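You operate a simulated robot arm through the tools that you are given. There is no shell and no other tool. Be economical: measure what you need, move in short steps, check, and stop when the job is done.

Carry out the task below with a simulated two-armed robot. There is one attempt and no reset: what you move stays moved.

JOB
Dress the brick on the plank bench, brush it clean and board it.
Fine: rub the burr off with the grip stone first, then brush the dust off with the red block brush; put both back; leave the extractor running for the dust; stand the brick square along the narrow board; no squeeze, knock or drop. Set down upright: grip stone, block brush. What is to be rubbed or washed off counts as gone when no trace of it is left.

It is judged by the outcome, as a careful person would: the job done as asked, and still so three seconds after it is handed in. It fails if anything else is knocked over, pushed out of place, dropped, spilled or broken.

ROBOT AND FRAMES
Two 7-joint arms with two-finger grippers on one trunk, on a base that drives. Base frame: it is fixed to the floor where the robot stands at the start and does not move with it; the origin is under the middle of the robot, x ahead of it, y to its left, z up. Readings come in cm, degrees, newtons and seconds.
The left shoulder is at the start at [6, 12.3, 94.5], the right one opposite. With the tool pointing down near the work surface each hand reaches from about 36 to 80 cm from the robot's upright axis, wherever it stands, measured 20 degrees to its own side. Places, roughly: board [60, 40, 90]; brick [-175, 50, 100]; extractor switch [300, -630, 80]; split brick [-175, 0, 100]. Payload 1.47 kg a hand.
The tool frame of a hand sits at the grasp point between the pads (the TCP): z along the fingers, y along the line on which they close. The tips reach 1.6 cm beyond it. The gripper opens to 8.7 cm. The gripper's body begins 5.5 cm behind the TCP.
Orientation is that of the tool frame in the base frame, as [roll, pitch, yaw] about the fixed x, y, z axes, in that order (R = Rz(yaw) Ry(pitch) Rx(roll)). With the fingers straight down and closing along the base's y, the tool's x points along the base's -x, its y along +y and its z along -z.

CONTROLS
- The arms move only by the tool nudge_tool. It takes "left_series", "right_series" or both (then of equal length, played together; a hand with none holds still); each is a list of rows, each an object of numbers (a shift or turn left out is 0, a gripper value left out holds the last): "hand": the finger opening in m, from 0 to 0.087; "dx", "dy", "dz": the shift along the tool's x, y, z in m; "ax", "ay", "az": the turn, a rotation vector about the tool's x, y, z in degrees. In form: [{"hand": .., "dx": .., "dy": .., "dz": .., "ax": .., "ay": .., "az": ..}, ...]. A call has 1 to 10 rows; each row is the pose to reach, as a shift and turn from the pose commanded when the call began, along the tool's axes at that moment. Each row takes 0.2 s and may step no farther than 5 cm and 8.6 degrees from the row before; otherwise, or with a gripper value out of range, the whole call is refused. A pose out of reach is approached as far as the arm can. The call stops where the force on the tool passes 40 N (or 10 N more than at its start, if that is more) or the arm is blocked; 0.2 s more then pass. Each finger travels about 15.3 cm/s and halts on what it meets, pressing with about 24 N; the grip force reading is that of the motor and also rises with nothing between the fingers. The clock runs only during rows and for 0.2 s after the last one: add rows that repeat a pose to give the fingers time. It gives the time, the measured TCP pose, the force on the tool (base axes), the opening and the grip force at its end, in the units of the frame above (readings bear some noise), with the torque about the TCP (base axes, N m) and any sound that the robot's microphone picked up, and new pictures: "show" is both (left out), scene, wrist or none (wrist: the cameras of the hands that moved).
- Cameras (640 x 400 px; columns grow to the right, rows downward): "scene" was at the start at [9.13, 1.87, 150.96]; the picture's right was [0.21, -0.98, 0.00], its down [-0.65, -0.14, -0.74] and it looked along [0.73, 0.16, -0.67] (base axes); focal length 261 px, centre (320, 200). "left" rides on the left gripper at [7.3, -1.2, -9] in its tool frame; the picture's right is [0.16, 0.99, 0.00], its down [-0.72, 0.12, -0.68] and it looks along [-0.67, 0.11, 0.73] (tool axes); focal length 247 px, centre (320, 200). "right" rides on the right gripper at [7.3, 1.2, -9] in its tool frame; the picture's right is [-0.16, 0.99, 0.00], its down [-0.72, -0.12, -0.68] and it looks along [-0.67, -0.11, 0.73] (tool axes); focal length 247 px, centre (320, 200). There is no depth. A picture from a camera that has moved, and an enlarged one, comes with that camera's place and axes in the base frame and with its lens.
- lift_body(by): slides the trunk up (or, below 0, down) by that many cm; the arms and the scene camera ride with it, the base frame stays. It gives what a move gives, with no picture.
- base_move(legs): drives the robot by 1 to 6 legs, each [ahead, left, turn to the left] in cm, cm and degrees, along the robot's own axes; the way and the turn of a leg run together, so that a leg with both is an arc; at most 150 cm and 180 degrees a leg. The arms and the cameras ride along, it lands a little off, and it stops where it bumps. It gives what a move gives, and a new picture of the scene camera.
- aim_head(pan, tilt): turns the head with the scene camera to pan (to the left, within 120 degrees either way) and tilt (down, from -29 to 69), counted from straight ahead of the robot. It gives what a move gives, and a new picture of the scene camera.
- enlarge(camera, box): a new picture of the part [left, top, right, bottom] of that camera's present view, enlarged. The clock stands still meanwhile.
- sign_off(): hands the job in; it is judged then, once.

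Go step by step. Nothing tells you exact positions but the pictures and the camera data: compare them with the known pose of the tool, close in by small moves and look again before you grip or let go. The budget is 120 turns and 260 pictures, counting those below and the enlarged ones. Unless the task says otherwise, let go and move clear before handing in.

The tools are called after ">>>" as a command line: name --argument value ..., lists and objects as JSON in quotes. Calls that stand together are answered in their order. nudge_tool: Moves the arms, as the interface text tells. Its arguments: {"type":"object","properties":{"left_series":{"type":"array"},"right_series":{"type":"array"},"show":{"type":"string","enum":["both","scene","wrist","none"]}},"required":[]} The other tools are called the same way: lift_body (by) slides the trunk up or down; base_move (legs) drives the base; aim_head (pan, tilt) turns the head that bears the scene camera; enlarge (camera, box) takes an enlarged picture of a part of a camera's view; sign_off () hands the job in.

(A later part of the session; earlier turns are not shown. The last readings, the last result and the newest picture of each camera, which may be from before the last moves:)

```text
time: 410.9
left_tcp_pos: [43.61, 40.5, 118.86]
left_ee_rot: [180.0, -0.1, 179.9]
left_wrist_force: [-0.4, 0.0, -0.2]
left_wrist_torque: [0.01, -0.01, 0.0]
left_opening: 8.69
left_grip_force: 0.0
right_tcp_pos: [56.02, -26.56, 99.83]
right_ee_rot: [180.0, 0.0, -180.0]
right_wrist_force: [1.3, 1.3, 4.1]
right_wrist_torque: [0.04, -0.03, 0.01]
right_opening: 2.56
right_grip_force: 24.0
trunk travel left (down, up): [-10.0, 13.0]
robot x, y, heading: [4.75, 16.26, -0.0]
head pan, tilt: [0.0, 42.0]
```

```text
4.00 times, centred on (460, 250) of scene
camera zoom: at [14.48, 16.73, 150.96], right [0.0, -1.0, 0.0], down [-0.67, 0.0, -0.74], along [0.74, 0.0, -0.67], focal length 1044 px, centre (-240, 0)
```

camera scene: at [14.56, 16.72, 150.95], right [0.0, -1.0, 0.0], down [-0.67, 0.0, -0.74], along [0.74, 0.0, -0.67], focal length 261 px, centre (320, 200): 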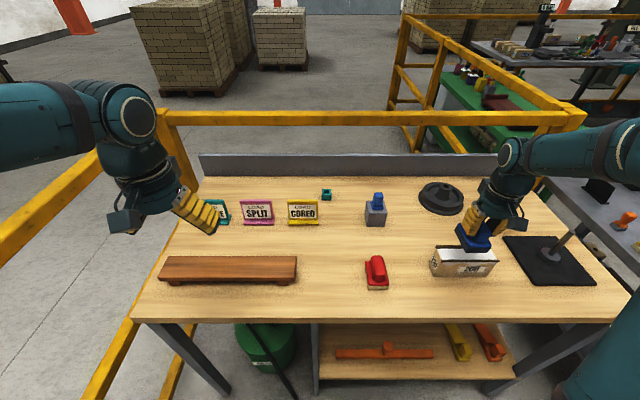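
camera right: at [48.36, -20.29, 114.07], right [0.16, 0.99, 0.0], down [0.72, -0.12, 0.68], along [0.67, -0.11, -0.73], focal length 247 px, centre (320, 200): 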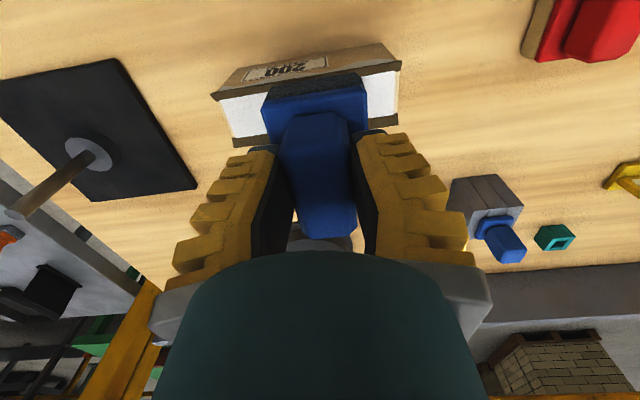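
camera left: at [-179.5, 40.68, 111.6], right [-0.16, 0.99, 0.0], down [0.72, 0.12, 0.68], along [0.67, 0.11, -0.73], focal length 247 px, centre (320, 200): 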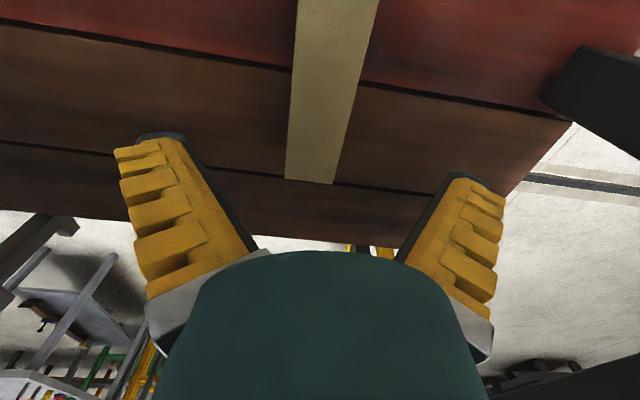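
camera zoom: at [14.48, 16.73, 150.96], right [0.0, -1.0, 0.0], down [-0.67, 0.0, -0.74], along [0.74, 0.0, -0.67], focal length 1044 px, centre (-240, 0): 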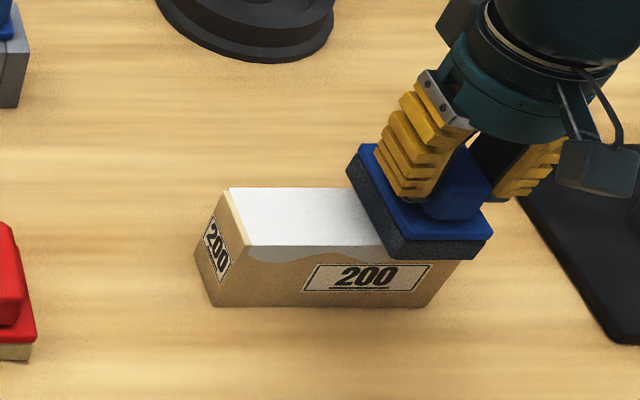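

>>> nudge_tool --right_series '[{"dy": 0.0}, {"dy": -0.01}, {"dy": -0.02}, {"dy": -0.01}, {"dy": 0.0}, {"dy": 0.02}, {"dy": 0.04}, {"dy": 0.06}, {"dy": 0.08}, {"dy": 0.105}]' --show "none"

>>> nudge_tool --right_series '[{"dz": -0.03}, {"dz": -0.06}, {"dz": -0.1}, {"dy": 0.04, "dz": -0.11}, {"dy": 0.08, "dz": -0.11}]'

>>> enlarge --camera "scene" --box '[410, 220, 510, 290]'

>>> enlarge --camera "right" --box '[40, 20, 320, 195]'

```text
time: 413.1
left_tcp_pos: [43.47, 40.64, 118.85]
left_ee_rot: [179.9, 0.0, 179.8]
left_wrist_force: [0.4, -0.1, 0.1]
left_wrist_torque: [0.01, -0.01, 0.0]
left_opening: 8.69
left_grip_force: 0.0
right_tcp_pos: [55.81, -15.86, 99.7]
right_ee_rot: [180.0, 0.0, 179.9]
right_wrist_force: [0.3, -3.4, 8.4]
right_wrist_torque: [-0.09, -0.03, -0.01]
right_opening: 2.7
right_grip_force: 24.2
trunk travel left (down, up): [-10.0, 13.0]
robot x, y, heading: [5.12, 16.53, 0.0]
head pan, tilt: [0.0, 42.0]
```

```text
time: 414.3
left_tcp_pos: [43.5, 40.6, 118.76]
left_ee_rot: [180.0, -0.1, 179.9]
left_wrist_force: [-0.5, -0.1, 0.8]
left_wrist_torque: [0.05, 0.0, -0.01]
left_opening: 8.68
left_grip_force: 0.1
right_tcp_pos: [55.87, -7.94, 110.61]
right_ee_rot: [-179.9, -0.1, 179.9]
right_wrist_force: [-1.0, -0.2, -1.6]
right_wrist_torque: [-0.01, 0.03, -0.02]
right_opening: 2.39
right_grip_force: 23.3
trunk travel left (down, up): [-10.0, 13.0]
robot x, y, heading: [5.08, 16.51, 0.0]
head pan, tilt: [0.0, 42.0]
camera scene: at [14.5, 16.75, 150.96], right [0.0, -1.0, 0.0], down [-0.67, 0.0, -0.74], along [0.74, 0.0, -0.67], focal length 261 px, centre (320, 200)
camera right: at [48.45, -6.93, 119.51], right [0.16, 0.99, 0.0], down [0.72, -0.12, 0.68], along [0.67, -0.11, -0.73], focal length 247 px, centre (320, 200)
```

scene: 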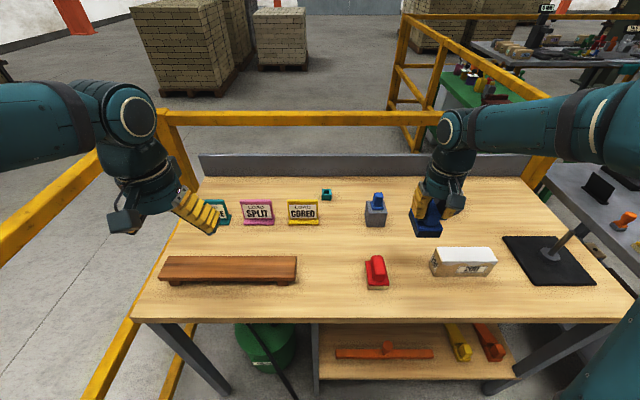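
right: 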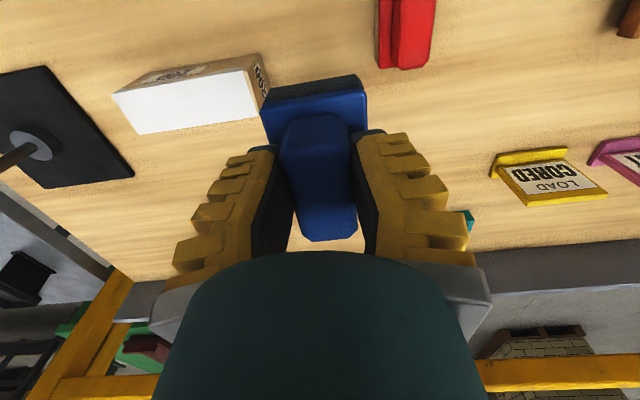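

```text
5.71 times, centred on (460, 255) of scene
camera zoom: at [14.5, 16.75, 150.96], right [0.0, -1.0, 0.0], down [-0.67, 0.0, -0.74], along [0.74, 0.0, -0.67], focal length 1492 px, centre (-480, -114)
```

zoom: 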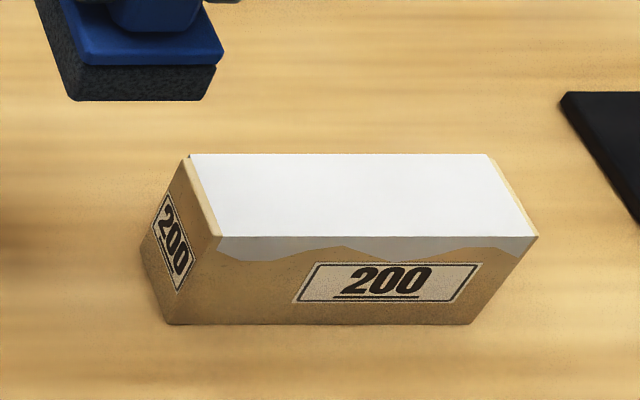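

```text
2.29 times, centred on (180, 108) of right
camera zoom: at [48.45, -6.93, 119.51], right [0.16, 0.99, 0.0], down [0.72, -0.12, 0.68], along [0.67, -0.11, -0.73], focal length 564 px, centre (640, 411)
```

zoom: 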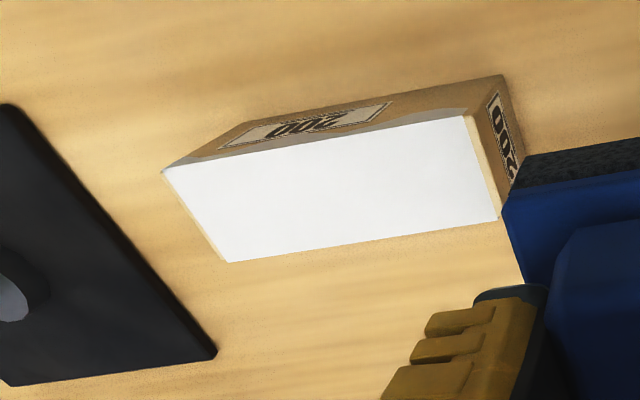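

The burr is gone without trace. I take the stone back to its spot.

>>> nudge_tool --right_series '[{"dx": 0.005, "dy": 0.045}, {"dx": 0.01, "dy": 0.09}, {"dx": 0.015, "dy": 0.135}, {"dx": 0.02, "dy": 0.18}, {"dx": 0.027, "dy": 0.22}, {"dx": 0.027, "dy": 0.22, "dz": 0.045}, {"dx": 0.027, "dy": 0.22, "dz": 0.09}, {"dx": 0.027, "dy": 0.22, "dz": 0.13}, {"dx": 0.027, "dy": 0.22, "dz": 0.155}, {"dx": 0.027, "dy": 0.22, "dz": 0.17}]'

>>> enlarge --camera "scene" --box '[290, 220, 410, 300]'

```text
time: 416.5
left_tcp_pos: [43.66, 40.67, 118.87]
left_ee_rot: [179.8, -0.1, 179.9]
left_wrist_force: [-0.6, 0.3, 0.5]
left_wrist_torque: [0.01, 0.0, 0.01]
left_opening: 8.71
left_grip_force: 0.0
right_tcp_pos: [53.14, 14.02, 93.61]
right_ee_rot: [-179.9, -0.1, -180.0]
right_wrist_force: [1.1, 0.6, -2.8]
right_wrist_torque: [0.01, 0.03, -0.02]
right_opening: 2.38
right_grip_force: 24.1
trunk travel left (down, up): [-10.0, 13.0]
robot x, y, heading: [5.25, 16.92, -0.2]
head pan, tilt: [0.0, 42.0]
camera scene: at [14.55, 16.7, 150.96], right [0.0, -1.0, 0.0], down [-0.67, 0.0, -0.74], along [0.74, 0.0, -0.67], focal length 261 px, centre (320, 200)
camera right: at [45.75, 15.14, 102.57], right [0.16, 0.99, 0.0], down [0.72, -0.12, 0.68], along [0.67, -0.11, -0.73], focal length 247 px, centre (320, 200)
```

scene: 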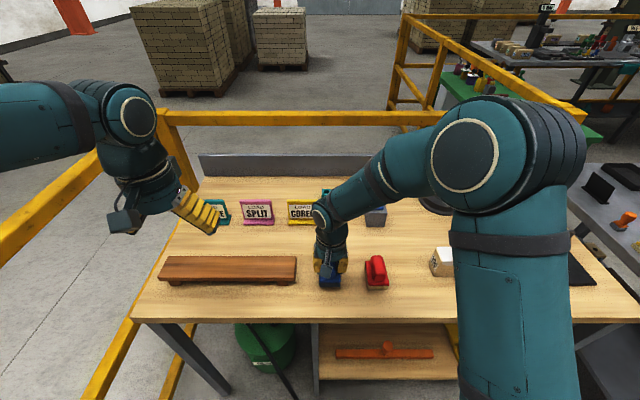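
right: 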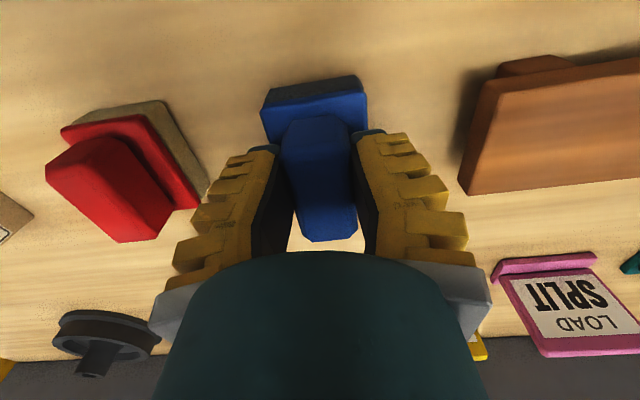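

```text
5.00 times, centred on (350, 260) of scene
camera zoom: at [14.55, 16.7, 150.96], right [0.0, -1.0, 0.0], down [-0.67, 0.0, -0.74], along [0.74, 0.0, -0.67], focal length 1306 px, centre (170, -100)
```

zoom: 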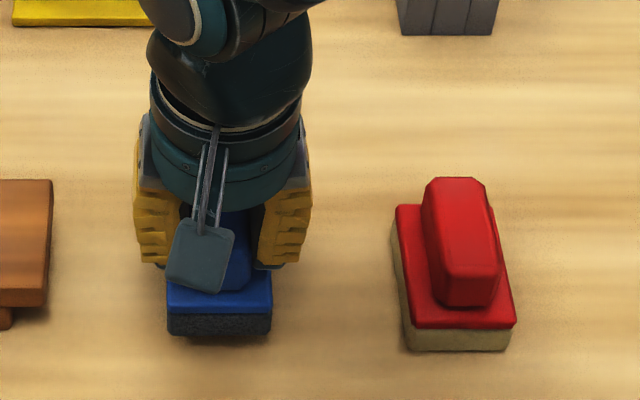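

>>> nudge_tool --right_series '[{"dz": 0.005}, {"dz": 0.008}, {"dz": 0.01}, {"dz": 0.012}]' --show "none"

```text
time: 417.5
left_tcp_pos: [43.62, 40.41, 119.0]
left_ee_rot: [179.8, -0.1, 179.8]
left_wrist_force: [-0.7, 0.3, 0.2]
left_wrist_torque: [-0.02, -0.01, 0.0]
left_opening: 8.71
left_grip_force: 0.0
right_tcp_pos: [53.26, 14.03, 92.52]
right_ee_rot: [180.0, 0.0, 180.0]
right_wrist_force: [-0.6, 0.1, -2.0]
right_wrist_torque: [-0.02, 0.0, 0.03]
right_opening: 2.42
right_grip_force: 24.0
trunk travel left (down, up): [-10.0, 13.0]
robot x, y, heading: [5.25, 16.57, -0.1]
head pan, tilt: [0.0, 42.0]
```

>>> nudge_tool --right_series '[{"dz": 0.001}, {"dz": 0.002}, {"dz": 0.003}]' --show "none"

```text
time: 418.3
left_tcp_pos: [43.59, 40.52, 118.88]
left_ee_rot: [179.9, -0.2, 179.9]
left_wrist_force: [0.3, 0.6, 0.2]
left_wrist_torque: [0.0, 0.0, 0.03]
left_opening: 8.68
left_grip_force: 0.0
right_tcp_pos: [53.26, 14.03, 92.32]
right_ee_rot: [179.9, 0.0, 179.9]
right_wrist_force: [1.0, -1.2, 2.4]
right_wrist_torque: [-0.04, 0.01, -0.06]
right_opening: 2.51
right_grip_force: 23.9
trunk travel left (down, up): [-10.0, 13.0]
robot x, y, heading: [5.14, 16.69, -0.0]
head pan, tilt: [0.0, 42.0]
```

The stone rests in its spot. I release, rise, and move over the red brush.

>>> nudge_tool --right_series '[{"hand": 0.035}, {"hand": 0.055}, {"hand": 0.075}, {"hand": 0.087, "dz": -0.005}, {"dz": -0.04}, {"dz": -0.08}, {"dy": -0.04, "dz": -0.09}, {"dy": -0.08, "dz": -0.09}, {"dy": -0.122, "dz": -0.09}, {"dy": -0.122, "dz": -0.055}]'

>>> enlarge --camera "scene" --box '[290, 220, 410, 300]'

```text
time: 420.5
left_tcp_pos: [43.55, 40.71, 118.86]
left_ee_rot: [180.0, 0.0, 179.9]
left_wrist_force: [0.2, -0.1, 0.3]
left_wrist_torque: [0.01, 0.01, -0.03]
left_opening: 8.66
left_grip_force: 0.1
right_tcp_pos: [53.13, 1.89, 97.65]
right_ee_rot: [180.0, -0.1, -180.0]
right_wrist_force: [0.1, 0.7, 0.2]
right_wrist_torque: [0.02, -0.01, 0.05]
right_opening: 8.68
right_grip_force: 0.1
trunk travel left (down, up): [-10.0, 13.0]
robot x, y, heading: [5.03, 16.51, 0.2]
head pan, tilt: [0.0, 42.0]
camera scene: at [14.62, 16.8, 150.94], right [0.0, -1.0, 0.0], down [-0.67, 0.0, -0.74], along [0.74, 0.0, -0.67], focal length 261 px, centre (320, 200)
camera right: at [45.79, 3.01, 106.52], right [0.16, 0.99, 0.0], down [0.72, -0.11, 0.68], along [0.67, -0.11, -0.73], focal length 247 px, centre (320, 200)
```

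scene: 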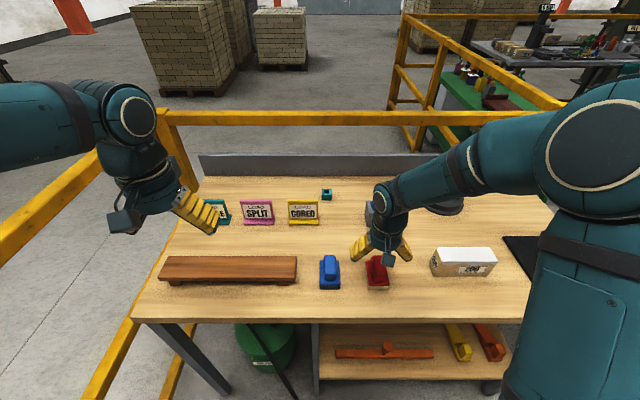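
right: 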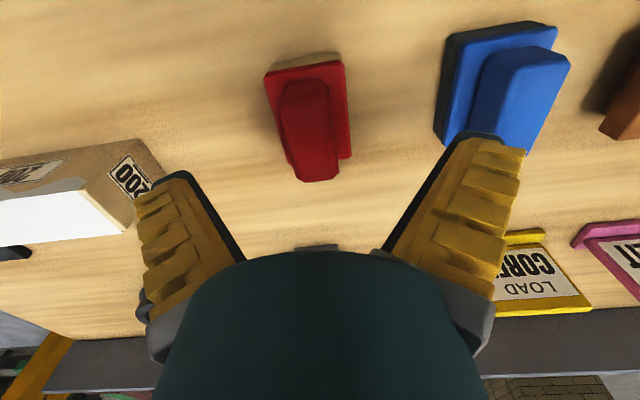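

```text
5.00 times, centred on (350, 260) of scene
camera zoom: at [14.62, 16.8, 150.94], right [0.0, -1.0, 0.0], down [-0.67, 0.0, -0.74], along [0.74, 0.0, -0.67], focal length 1306 px, centre (170, -100)
```

zoom: 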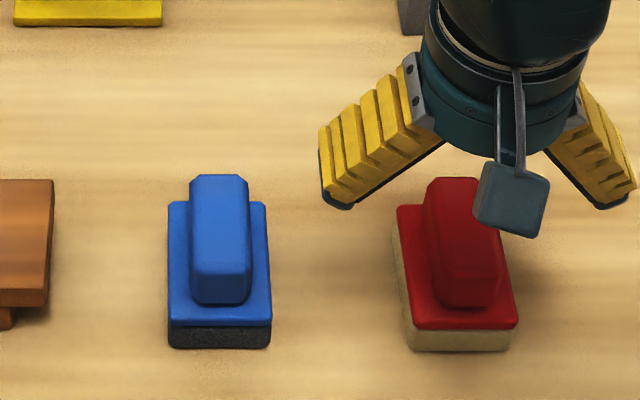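

>>> nudge_tool --right_series '[{"dy": -0.006, "dz": 0.02}, {"dy": -0.006, "dz": 0.04}, {"dy": -0.006, "dz": 0.047}]' --show "wrist"

```text
time: 421.3
left_tcp_pos: [43.71, 40.6, 118.83]
left_ee_rot: [179.9, -0.1, 179.8]
left_wrist_force: [-0.4, -0.2, 0.1]
left_wrist_torque: [0.01, -0.01, 0.02]
left_opening: 8.69
left_grip_force: 0.0
right_tcp_pos: [53.18, 1.09, 93.01]
right_ee_rot: [180.0, 0.0, -180.0]
right_wrist_force: [-0.9, 0.9, -0.4]
right_wrist_torque: [0.02, -0.05, 0.0]
right_opening: 8.7
right_grip_force: 0.1
trunk travel left (down, up): [-10.0, 13.0]
robot x, y, heading: [5.33, 16.66, -0.1]
head pan, tilt: [0.0, 42.0]
camera right: at [45.77, 2.25, 101.8], right [0.16, 0.99, 0.0], down [0.72, -0.12, 0.68], along [0.67, -0.11, -0.73], focal length 247 px, centre (320, 200)
```

right: 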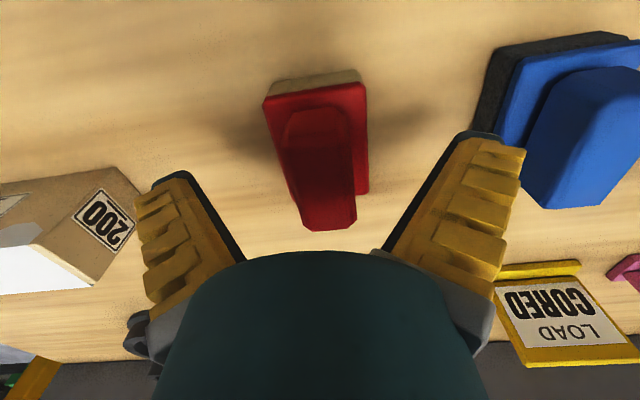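

>>> nudge_tool --right_series '[{"dz": 0.007}, {"dz": 0.007, "hand": 0.06}, {"dz": 0.007, "hand": 0.045}, {"dz": 0.007, "hand": 0.032}, {"dz": 0.007, "hand": 0.022}, {"dz": 0.007, "hand": 0.018}, {"dz": 0.007, "hand": 0.018}]' --show "none"

>>> nudge_tool --right_series '[{"dz": -0.005}, {"dz": -0.015}, {"dz": -0.04}, {"dz": -0.08}, {"dz": -0.12}]' --show "scene"

```text
time: 422.9
left_tcp_pos: [43.5, 40.59, 118.89]
left_ee_rot: [179.9, 0.0, 179.9]
left_wrist_force: [0.4, -0.9, -0.1]
left_wrist_torque: [0.02, -0.01, 0.01]
left_opening: 8.68
left_grip_force: 0.0
right_tcp_pos: [53.15, 1.2, 92.29]
right_ee_rot: [180.0, 0.0, 180.0]
right_wrist_force: [0.1, -2.0, 10.8]
right_wrist_torque: [-0.01, 0.15, -0.05]
right_opening: 2.75
right_grip_force: 23.8
trunk travel left (down, up): [-10.0, 13.0]
robot x, y, heading: [4.89, 17.0, -0.2]
head pan, tilt: [0.0, 42.0]
```

```text
time: 424.1
left_tcp_pos: [43.59, 40.59, 118.93]
left_ee_rot: [179.9, 0.0, 179.9]
left_wrist_force: [0.0, -0.1, 0.2]
left_wrist_torque: [-0.04, 0.0, -0.01]
left_opening: 8.72
left_grip_force: 0.2
right_tcp_pos: [53.22, 1.03, 104.23]
right_ee_rot: [179.9, 0.0, -179.9]
right_wrist_force: [-0.1, -0.1, -0.3]
right_wrist_torque: [0.01, -0.01, -0.02]
right_opening: 2.4
right_grip_force: 23.8
trunk travel left (down, up): [-10.0, 13.0]
robot x, y, heading: [5.14, 16.74, 0.1]
head pan, tilt: [0.0, 42.0]
camera scene: at [14.44, 16.69, 150.96], right [0.0, -1.0, 0.0], down [-0.67, 0.0, -0.74], along [0.74, 0.0, -0.67], focal length 261 px, centre (320, 200)
```

scene: 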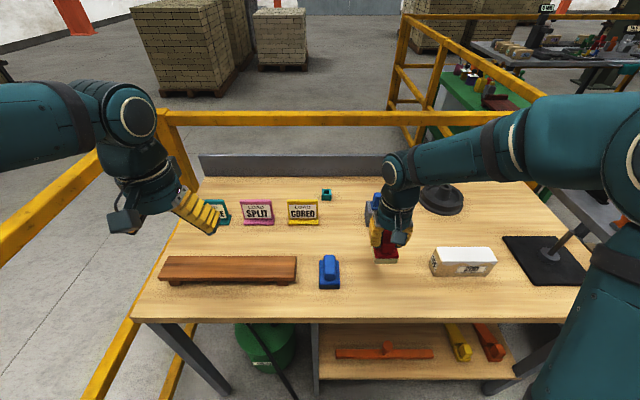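

>>> nudge_tool --right_series '[{"dx": -0.007, "dy": -0.04, "dz": -0.02}, {"dx": -0.014, "dy": -0.085, "dz": -0.02}, {"dx": -0.021, "dy": -0.13, "dz": -0.02}, {"dx": -0.027, "dy": -0.175, "dz": -0.01}, {"dx": -0.027, "dy": -0.175, "dz": 0.02}, {"dx": -0.027, "dy": -0.175, "dz": 0.035}, {"dx": -0.027, "dy": -0.175, "dz": 0.04}, {"dx": -0.027, "dy": -0.175, "dz": 0.043}, {"dx": -0.027, "dy": -0.175, "dz": 0.045}]' --show "none"

>>> enlarge --camera "scene" --box '[400, 200, 520, 300]'

```text
time: 426.1
left_tcp_pos: [43.56, 40.59, 118.9]
left_ee_rot: [180.0, 0.0, 179.8]
left_wrist_force: [-0.2, 0.4, 1.2]
left_wrist_torque: [-0.02, -0.02, -0.02]
left_opening: 8.71
left_grip_force: 0.1
right_tcp_pos: [56.01, -16.34, 99.88]
right_ee_rot: [179.9, -0.1, 180.0]
right_wrist_force: [-1.8, -0.4, 4.4]
right_wrist_torque: [-0.01, 0.06, -0.01]
right_opening: 2.57
right_grip_force: 24.4
trunk travel left (down, up): [-10.0, 13.0]
robot x, y, heading: [5.17, 16.88, 0.0]
head pan, tilt: [0.0, 42.0]
```

```text
4.00 times, centred on (460, 250) of scene
camera zoom: at [14.45, 16.7, 150.97], right [0.0, -1.0, 0.0], down [-0.67, 0.0, -0.74], along [0.74, 0.0, -0.67], focal length 1044 px, centre (-240, 0)
```

zoom: 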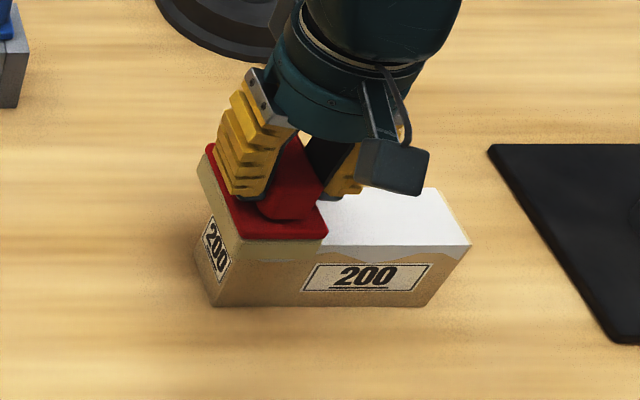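

The brush rests lightly (4 N) on the brick. I brush in strokes along it.

>>> nudge_tool --right_series '[{"dy": -0.02}, {"dy": -0.04}, {"dy": -0.06}, {"dy": -0.08}, {"dy": -0.1}, {"dy": -0.115}, {"dy": -0.1}, {"dy": -0.08}, {"dy": -0.06}, {"dy": -0.04}]' --show "none"

>>> nudge_tool --right_series '[{"dy": 0.02}, {"dy": 0.045}, {"dy": 0.02}, {"dy": 0.0}, {"dy": -0.02}, {"dy": -0.04}, {"dy": -0.06}, {"dy": -0.075}]' --show "none"

>>> enlarge --camera "scene" --box '[400, 200, 520, 300]'

```text
time: 428.3
left_tcp_pos: [43.44, 40.62, 118.87]
left_ee_rot: [179.9, 0.0, 179.9]
left_wrist_force: [0.9, -0.3, 0.5]
left_wrist_torque: [0.03, 0.01, -0.02]
left_opening: 8.71
left_grip_force: 0.1
right_tcp_pos: [56.06, -20.39, 99.75]
right_ee_rot: [180.0, 0.0, 180.0]
right_wrist_force: [-0.7, -4.7, 14.1]
right_wrist_torque: [-0.04, 0.05, 0.02]
right_opening: 2.86
right_grip_force: 23.8
trunk travel left (down, up): [-10.0, 13.0]
robot x, y, heading: [5.04, 16.52, -0.1]
head pan, tilt: [0.0, 42.0]
```

```text
time: 430.1
left_tcp_pos: [43.5, 40.59, 118.85]
left_ee_rot: [179.8, 0.0, 179.8]
left_wrist_force: [-0.1, -0.4, 1.0]
left_wrist_torque: [-0.01, 0.03, 0.01]
left_opening: 8.71
left_grip_force: 0.0
right_tcp_pos: [55.86, -27.86, 99.7]
right_ee_rot: [180.0, -0.1, 180.0]
right_wrist_force: [-0.8, 1.4, 4.1]
right_wrist_torque: [0.04, -0.04, 0.01]
right_opening: 2.63
right_grip_force: 23.9
trunk travel left (down, up): [-10.0, 13.0]
robot x, y, heading: [5.3, 16.75, 0.0]
head pan, tilt: [0.0, 42.0]
```

```text
4.00 times, centred on (460, 250) of scene
camera zoom: at [14.45, 16.73, 150.96], right [0.0, -1.0, 0.0], down [-0.67, 0.0, -0.74], along [0.74, 0.0, -0.67], focal length 1044 px, centre (-240, 0)
```

zoom: 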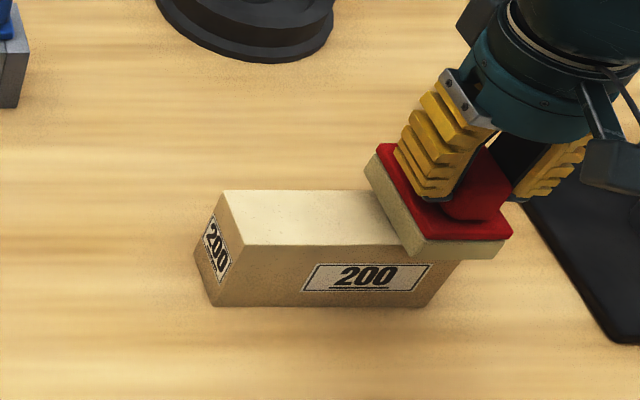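

The dust is coming off clean. A few more strokes, then I lift and inspect.

>>> nudge_tool --right_series '[{"dy": -0.01}, {"dy": 0.01}, {"dy": 0.03}, {"dy": 0.05}, {"dy": 0.07}, {"dy": 0.09}, {"dy": 0.11}, {"dy": 0.125}, {"dy": 0.1}, {"dy": 0.08}]' --show "none"

>>> nudge_tool --right_series '[{"dy": -0.02}, {"dy": -0.04}, {"dy": -0.06}, {"dy": -0.08}, {"dy": -0.06}, {"dy": -0.04}, {"dy": -0.02}, {"dy": 0.0}, {"dy": 0.02}, {"dy": 0.045}]' --show "none"

>>> nudge_tool --right_series '[{"dz": -0.03}, {"dz": -0.07}, {"dz": -0.11}, {"dy": 0.04, "dz": -0.11}, {"dy": 0.08, "dz": -0.11}]' --show "none"

>>> enlarge --camera "scene" --box '[410, 220, 510, 290]'

>>> enlarge --camera "right" --box '[40, 20, 320, 195]'

```text
time: 432.3
left_tcp_pos: [43.56, 40.44, 118.85]
left_ee_rot: [179.9, -0.1, 179.9]
left_wrist_force: [0.5, 0.3, 0.4]
left_wrist_torque: [0.01, 0.01, -0.01]
left_opening: 8.71
left_grip_force: 0.1
right_tcp_pos: [56.11, -19.79, 99.87]
right_ee_rot: [180.0, 0.0, -180.0]
right_wrist_force: [-1.1, 0.4, 2.0]
right_wrist_torque: [0.04, 0.06, 0.0]
right_opening: 2.53
right_grip_force: 23.5
trunk travel left (down, up): [-10.0, 13.0]
robot x, y, heading: [5.54, 16.82, -0.0]
head pan, tilt: [0.0, 42.0]
```

```text
time: 434.5
left_tcp_pos: [43.58, 40.56, 118.82]
left_ee_rot: [179.8, -0.2, 179.9]
left_wrist_force: [-0.2, -0.8, 0.7]
left_wrist_torque: [0.0, 0.01, -0.04]
left_opening: 8.71
left_grip_force: 0.1
right_tcp_pos: [55.95, -15.16, 99.8]
right_ee_rot: [-179.9, 0.0, -179.9]
right_wrist_force: [0.2, -0.4, 1.1]
right_wrist_torque: [0.01, -0.01, 0.0]
right_opening: 2.43
right_grip_force: 23.6
trunk travel left (down, up): [-10.0, 13.0]
robot x, y, heading: [4.97, 16.78, 0.1]
head pan, tilt: [0.0, 42.0]
```

```text
time: 435.7
left_tcp_pos: [43.64, 40.6, 118.91]
left_ee_rot: [179.8, -0.1, 179.9]
left_wrist_force: [-0.8, 0.5, 0.8]
left_wrist_torque: [-0.01, 0.01, 0.0]
left_opening: 8.71
left_grip_force: 0.1
right_tcp_pos: [56.07, -7.17, 110.45]
right_ee_rot: [180.0, -0.1, -180.0]
right_wrist_force: [-0.3, 0.5, -1.0]
right_wrist_torque: [-0.01, 0.0, 0.0]
right_opening: 2.4
right_grip_force: 23.8
trunk travel left (down, up): [-10.0, 13.0]
robot x, y, heading: [5.05, 16.96, 0.0]
head pan, tilt: [0.0, 42.0]
```

```text
5.71 times, centred on (460, 255) of scene
camera zoom: at [14.5, 16.75, 150.96], right [0.0, -1.0, 0.0], down [-0.67, 0.0, -0.74], along [0.74, 0.0, -0.67], focal length 1492 px, centre (-480, -114)
```

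zoom: 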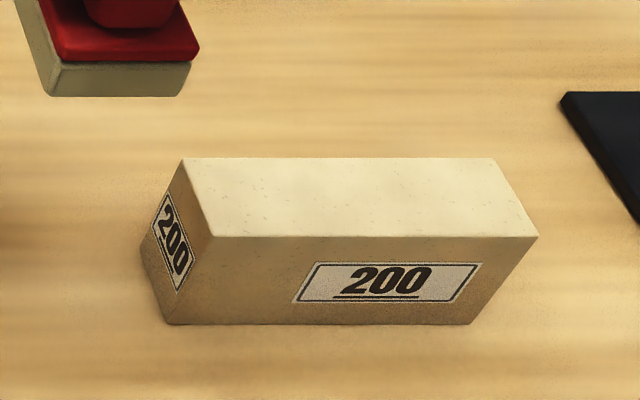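

```text
2.29 times, centred on (180, 108) of right
camera zoom: at [48.7, -6.11, 119.48], right [0.16, 0.99, 0.0], down [0.72, -0.12, 0.68], along [0.67, -0.11, -0.73], focal length 564 px, centre (640, 411)
```

zoom: 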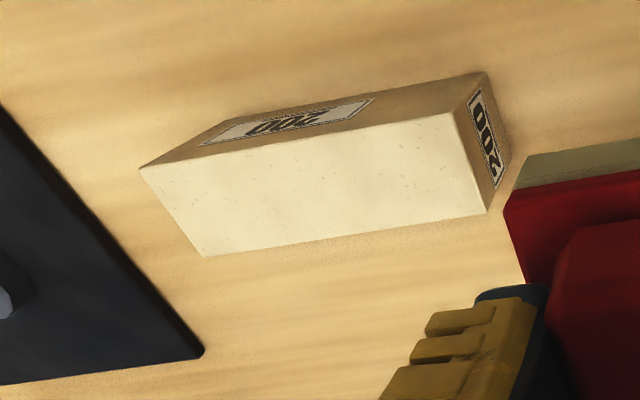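

The brick is dressed and clean. I return the brush to its spot.

>>> nudge_tool --right_series '[{"dx": 0.015, "dy": 0.04}, {"dx": 0.029, "dy": 0.083}, {"dx": 0.029, "dy": 0.083, "dz": 0.045}, {"dx": 0.029, "dy": 0.083, "dz": 0.09}, {"dx": 0.029, "dy": 0.083, "dz": 0.13}, {"dx": 0.029, "dy": 0.083, "dz": 0.155}, {"dx": 0.029, "dy": 0.083, "dz": 0.17}, {"dx": 0.029, "dy": 0.083, "dz": 0.176}]' --show "none"

>>> nudge_tool --right_series '[{"dz": 0.002}, {"dz": 0.004}, {"dz": 0.006}]' --show "scene"

```text
time: 437.5
left_tcp_pos: [43.54, 40.63, 118.79]
left_ee_rot: [179.8, -0.1, -180.0]
left_wrist_force: [-0.1, 0.0, 0.3]
left_wrist_torque: [0.02, 0.04, -0.01]
left_opening: 8.71
left_grip_force: 0.1
right_tcp_pos: [53.06, 1.09, 93.09]
right_ee_rot: [180.0, -0.2, 179.9]
right_wrist_force: [0.0, 0.4, -0.5]
right_wrist_torque: [0.01, 0.0, -0.02]
right_opening: 2.41
right_grip_force: 23.7
trunk travel left (down, up): [-10.0, 13.0]
robot x, y, heading: [5.18, 16.42, -0.0]
head pan, tilt: [0.0, 42.0]
```

```text
time: 438.3
left_tcp_pos: [43.59, 40.6, 118.79]
left_ee_rot: [179.9, -0.2, 180.0]
left_wrist_force: [-1.0, -0.1, 0.2]
left_wrist_torque: [-0.02, 0.03, 0.01]
left_opening: 8.69
left_grip_force: 0.1
right_tcp_pos: [53.1, 1.08, 92.45]
right_ee_rot: [-180.0, -0.1, -179.9]
right_wrist_force: [0.0, 0.4, -0.8]
right_wrist_torque: [0.01, -0.02, -0.02]
right_opening: 2.41
right_grip_force: 24.4
trunk travel left (down, up): [-10.0, 13.0]
robot x, y, heading: [5.25, 16.58, 0.0]
head pan, tilt: [0.0, 42.0]
camera scene: at [14.51, 16.7, 150.96], right [0.0, -1.0, 0.0], down [-0.67, 0.0, -0.74], along [0.74, 0.0, -0.67], focal length 261 px, centre (320, 200)
```

scene: 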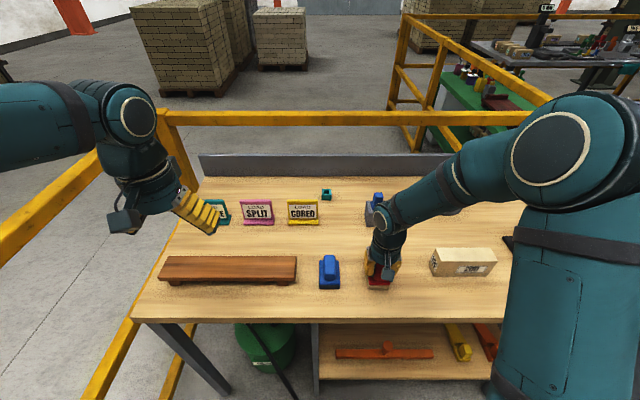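

>>> nudge_tool --right_series '[{"dz": 0.001}, {"dz": 0.002}, {"dz": 0.002, "hand": 0.03}, {"dz": 0.001, "hand": 0.05}, {"dz": 0.0, "hand": 0.075}, {"dz": -0.005, "hand": 0.087}, {"dz": -0.05, "hand": 0.087}, {"dz": -0.1}, {"dy": -0.04, "dz": -0.12}, {"dy": -0.085, "dz": -0.13}]' --show "none"

>>> nudge_tool --right_series '[{"az": 8.5, "dx": -0.005, "dy": -0.03}, {"az": 17, "dx": -0.01, "dy": -0.06}, {"az": 25.5, "dx": -0.015, "dy": -0.09}, {"az": 34, "dx": -0.02, "dy": -0.12}, {"az": 42.5, "dx": -0.025, "dy": -0.14}, {"az": 51, "dx": -0.027, "dy": -0.145}, {"az": 59.5, "dx": -0.027, "dy": -0.145}, {"az": 68, "dx": -0.027, "dy": -0.145}, {"az": 76.5, "dx": -0.027, "dy": -0.145}, {"az": 85, "dx": -0.027, "dy": -0.145}]'

>>> enlarge --camera "scene" --box '[290, 220, 410, 300]'

```text
time: 440.5
left_tcp_pos: [43.54, 40.53, 118.84]
left_ee_rot: [179.9, 0.0, 179.9]
left_wrist_force: [-0.2, -0.3, -0.2]
left_wrist_torque: [-0.02, 0.02, 0.03]
left_opening: 8.7
left_grip_force: 0.1
right_tcp_pos: [53.09, -7.69, 105.67]
right_ee_rot: [179.9, -0.1, -180.0]
right_wrist_force: [0.1, 0.9, -0.7]
right_wrist_torque: [0.04, 0.0, -0.02]
right_opening: 8.71
right_grip_force: 0.1
trunk travel left (down, up): [-10.0, 13.0]
robot x, y, heading: [5.0, 16.38, 0.2]
head pan, tilt: [0.0, 42.0]
```

```text
time: 442.7
left_tcp_pos: [43.59, 40.58, 118.96]
left_ee_rot: [179.9, -0.1, 179.9]
left_wrist_force: [-0.9, -0.4, -0.4]
left_wrist_torque: [-0.01, 0.0, 0.0]
left_opening: 8.71
left_grip_force: 0.1
right_tcp_pos: [55.79, -22.0, 105.75]
right_ee_rot: [-180.0, 0.1, 94.8]
right_wrist_force: [0.7, -0.5, 0.3]
right_wrist_torque: [-0.02, 0.02, 0.03]
right_opening: 8.69
right_grip_force: 0.0
trunk travel left (down, up): [-10.0, 13.0]
robot x, y, heading: [4.96, 16.5, -0.1]
head pan, tilt: [0.0, 42.0]
camera scene: at [14.51, 16.7, 150.96], right [0.0, -1.0, 0.0], down [-0.67, 0.0, -0.74], along [0.74, 0.0, -0.67], focal length 261 px, centre (320, 200)
camera right: at [56.18, -14.68, 114.5], right [1.0, -0.07, 0.0], down [-0.05, -0.73, 0.68], along [-0.05, -0.68, -0.73], focal length 247 px, centre (320, 200)
```

scene: 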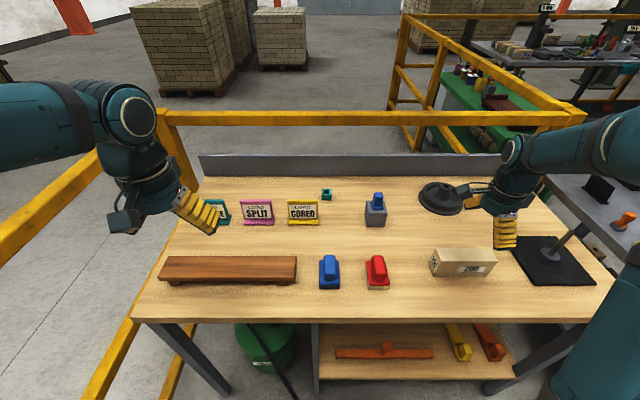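
right: 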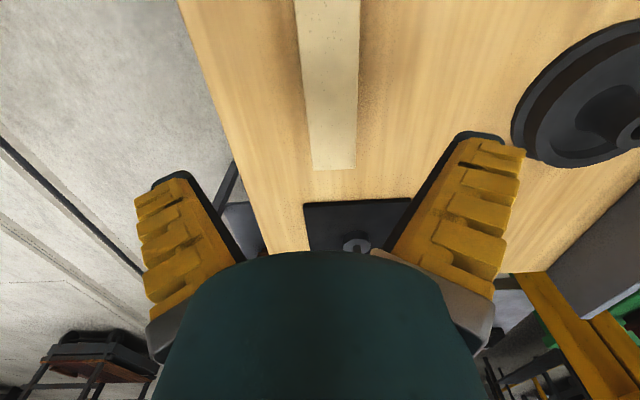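

```text
5.00 times, centred on (350, 260) of scene
camera zoom: at [14.51, 16.7, 150.96], right [0.0, -1.0, 0.0], down [-0.67, 0.0, -0.74], along [0.74, 0.0, -0.67], focal length 1306 px, centre (170, -100)
```

zoom: 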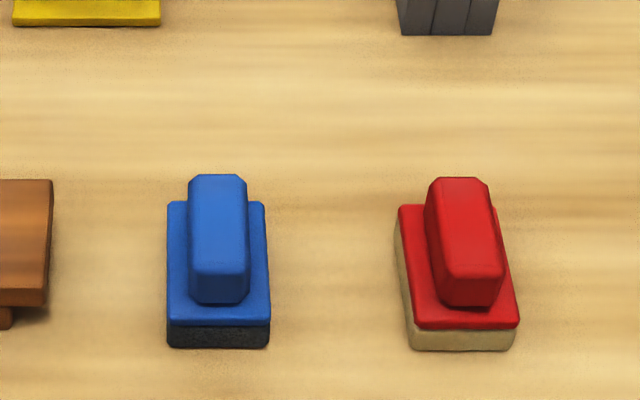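

The stone and brush are back upright. The brick is centred at about x 56.5, y -22. I square the hand, lower astride the brick.

>>> nudge_tool --right_series '[{"az": 4.8, "dy": 0.007, "dz": 0.03}, {"az": 4.8, "dy": 0.007, "dz": 0.06}, {"az": 4.8, "dy": 0.007, "dz": 0.09}, {"az": 4.8, "dy": 0.007, "dz": 0.12}, {"az": 4.8, "dy": 0.007, "dz": 0.132}]'

>>> enlarge --camera "scene" --box '[400, 200, 520, 300]'

```text
time: 443.9
left_tcp_pos: [43.54, 40.55, 118.71]
left_ee_rot: [179.8, 0.0, 179.9]
left_wrist_force: [0.2, -0.3, 1.3]
left_wrist_torque: [-0.02, -0.01, -0.01]
left_opening: 8.7
left_grip_force: 0.0
right_tcp_pos: [56.65, -22.02, 92.39]
right_ee_rot: [-179.9, 0.1, 90.2]
right_wrist_force: [-1.0, 0.1, 0.6]
right_wrist_torque: [0.01, 0.0, -0.01]
right_opening: 8.73
right_grip_force: 0.2
trunk travel left (down, up): [-10.0, 13.0]
robot x, y, heading: [5.36, 16.5, -0.1]
head pan, tilt: [0.0, 42.0]
camera scene: at [14.51, 16.69, 150.96], right [0.0, -1.0, 0.0], down [-0.67, 0.0, -0.74], along [0.74, 0.0, -0.67], focal length 261 px, centre (320, 200)
camera right: at [57.59, -14.83, 101.25], right [0.99, -0.15, 0.0], down [-0.11, -0.72, 0.68], along [-0.11, -0.67, -0.73], focal length 247 px, centre (320, 200)
```

scene: 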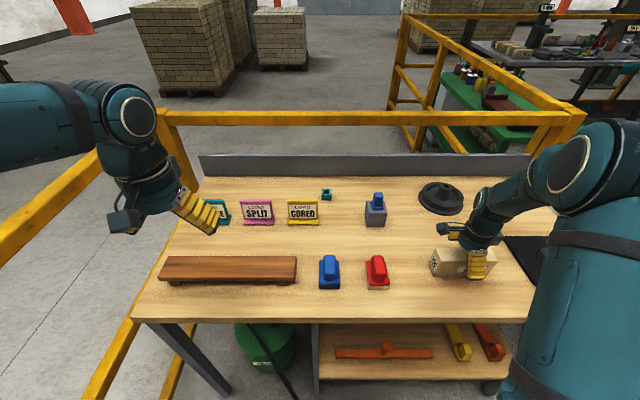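
right: 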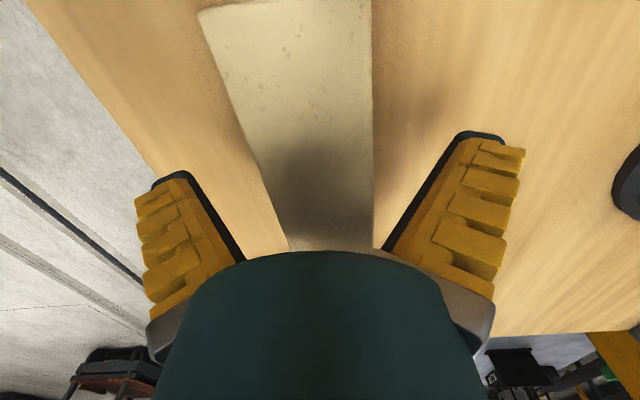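

```text
4.00 times, centred on (460, 250) of scene
camera zoom: at [14.51, 16.69, 150.96], right [0.0, -1.0, 0.0], down [-0.67, 0.0, -0.74], along [0.74, 0.0, -0.67], focal length 1044 px, centre (-240, 0)
```

zoom: 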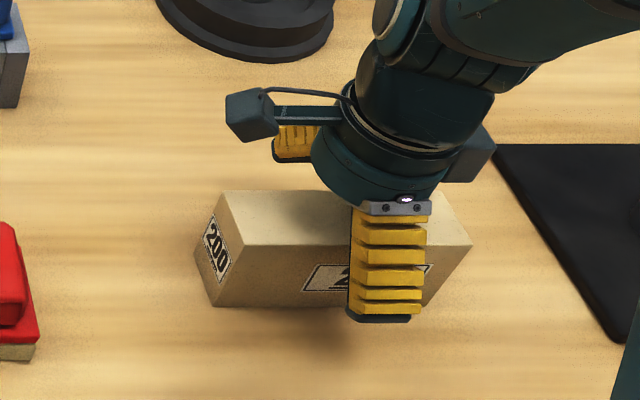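

>>> nudge_tool --right_series '[{"hand": 0.065}, {"hand": 0.055}, {"hand": 0.048}, {"hand": 0.042}, {"hand": 0.038}, {"hand": 0.036}, {"hand": 0.036}]' --show "none"

>>> nudge_tool --right_series '[{"dz": -0.005}, {"dz": -0.015}, {"dz": -0.04}, {"dz": -0.08}, {"dz": -0.12}, {"dz": -0.15}]'

```text
time: 445.5
left_tcp_pos: [43.48, 40.59, 118.9]
left_ee_rot: [179.8, -0.2, 179.9]
left_wrist_force: [0.5, -0.1, -0.2]
left_wrist_torque: [0.01, 0.0, 0.02]
left_opening: 8.69
left_grip_force: 0.0
right_tcp_pos: [56.66, -22.04, 92.38]
right_ee_rot: [180.0, 0.0, 90.2]
right_wrist_force: [2.4, -0.1, 6.4]
right_wrist_torque: [0.14, 0.09, -0.1]
right_opening: 4.16
right_grip_force: 22.2
trunk travel left (down, up): [-10.0, 13.0]
robot x, y, heading: [5.36, 16.4, -0.1]
head pan, tilt: [0.0, 42.0]
```

```text
time: 446.9
left_tcp_pos: [43.52, 40.49, 118.86]
left_ee_rot: [179.9, -0.2, 180.0]
left_wrist_force: [-0.1, -0.2, 0.5]
left_wrist_torque: [0.0, 0.01, -0.01]
left_opening: 8.71
left_grip_force: 0.1
right_tcp_pos: [56.48, -21.98, 107.35]
right_ee_rot: [-179.9, 0.0, 90.2]
right_wrist_force: [-0.3, 0.1, -6.0]
right_wrist_torque: [0.02, 0.04, -0.02]
right_opening: 4.16
right_grip_force: 21.8
trunk travel left (down, up): [-10.0, 13.0]
robot x, y, heading: [4.88, 16.45, -0.2]
head pan, tilt: [0.0, 42.0]
camera scene: at [14.49, 16.68, 150.96], right [0.0, -1.0, 0.0], down [-0.67, 0.0, -0.74], along [0.74, 0.0, -0.67], focal length 261 px, centre (320, 200)
camera right: at [57.49, -14.76, 116.17], right [0.99, -0.15, 0.0], down [-0.11, -0.72, 0.68], along [-0.11, -0.67, -0.73], focal length 247 px, centre (320, 200)
```

scene: 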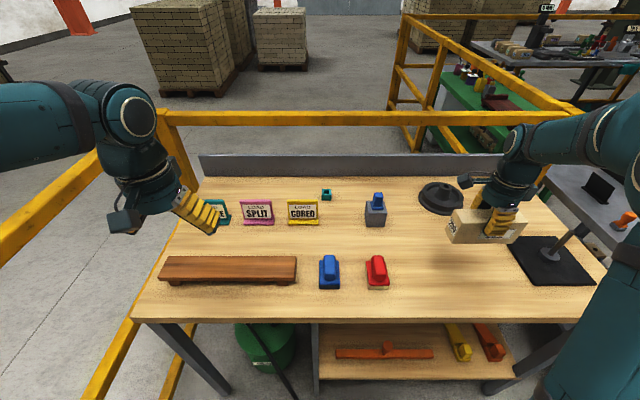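
right: 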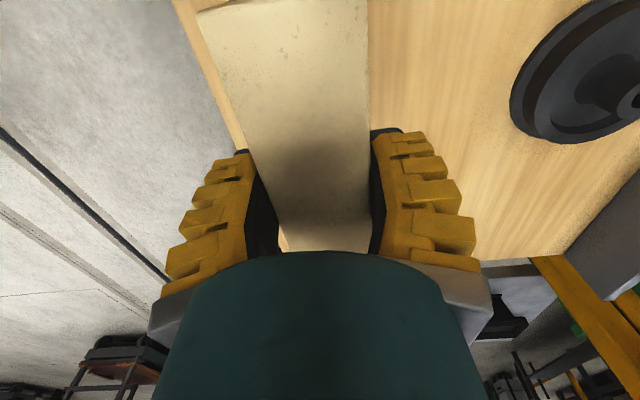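

The brick is held securely (≈0.6 kg). I shift the base left 24 cm, then carry the brick over to the board.

>>> base_move --legs '[[0, 24, 0]]'

>>> nudge_tool --right_series '[{"dx": 0.045}, {"dx": 0.09}, {"dx": 0.135}, {"dx": 0.18}, {"dx": 0.225}, {"dx": 0.27}, {"dx": 0.315}, {"dx": 0.36}, {"dx": 0.385}]'

```text
time: 449.6
left_tcp_pos: [43.46, 64.47, 118.86]
left_ee_rot: [180.0, -0.1, 179.9]
left_wrist_force: [-0.2, -0.5, 0.0]
left_wrist_torque: [-0.03, 0.02, -0.01]
left_opening: 8.71
left_grip_force: 0.1
right_tcp_pos: [56.5, 1.95, 107.25]
right_ee_rot: [-179.9, -0.1, 90.4]
right_wrist_force: [0.0, -0.1, -4.7]
right_wrist_torque: [0.0, -0.01, 0.0]
right_opening: 4.16
right_grip_force: 21.8
trunk travel left (down, up): [-10.0, 13.0]
robot x, y, heading: [5.09, 40.55, -0.3]
head pan, tilt: [0.0, 42.0]
camera scene: at [14.54, 40.6, 150.96], right [0.0, -1.0, 0.0], down [-0.67, 0.0, -0.74], along [0.74, 0.0, -0.67], focal length 261 px, centre (320, 200)
```

scene: 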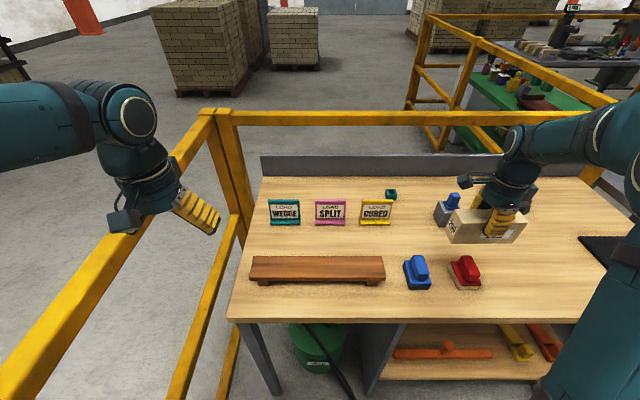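

```text
time: 451.6
left_tcp_pos: [43.62, 64.39, 118.75]
left_ee_rot: [180.0, -0.1, 179.9]
left_wrist_force: [0.4, -0.2, -1.2]
left_wrist_torque: [0.0, 0.04, -0.02]
left_opening: 8.69
left_grip_force: 0.1
right_tcp_pos: [56.55, 40.51, 107.39]
right_ee_rot: [-179.9, 0.0, 90.2]
right_wrist_force: [0.4, 0.2, -6.1]
right_wrist_torque: [0.02, 0.03, 0.06]
right_opening: 4.17
right_grip_force: 22.3
trunk travel left (down, up): [-10.0, 13.0]
robot x, y, heading: [5.01, 40.59, -0.2]
head pan, tilt: [0.0, 42.0]
camera scene: at [14.54, 40.63, 150.95], right [0.0, -1.0, 0.0], down [-0.67, 0.0, -0.74], along [0.74, 0.0, -0.67], focal length 261 px, centre (320, 200)
camera right: at [57.49, 47.8, 116.21], right [0.99, -0.15, 0.0], down [-0.11, -0.72, 0.68], along [-0.11, -0.67, -0.73], focal length 247 px, centre (320, 200)
```

scene: 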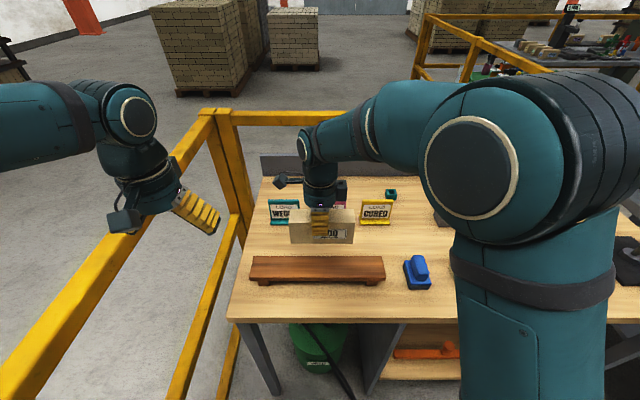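
right: 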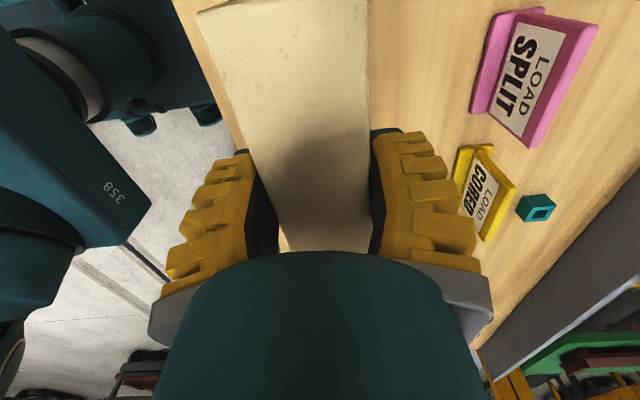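

>>> enlarge --camera "scene" --box '[235, 195, 415, 300]'

```text
3.56 times, centred on (325, 248) of scene
camera zoom: at [14.54, 40.63, 150.95], right [0.0, -1.0, 0.0], down [-0.67, 0.0, -0.74], along [0.74, 0.0, -0.67], focal length 928 px, centre (302, 31)
```

zoom: 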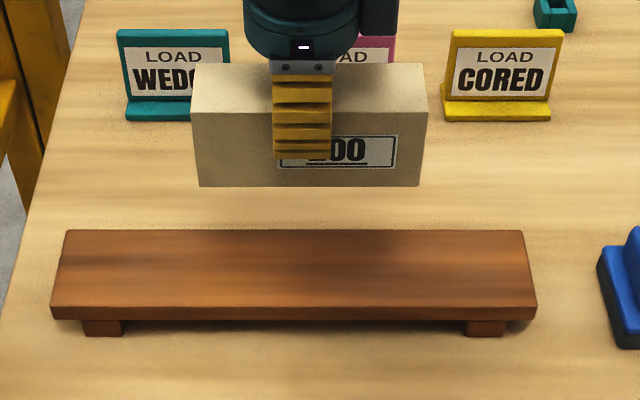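

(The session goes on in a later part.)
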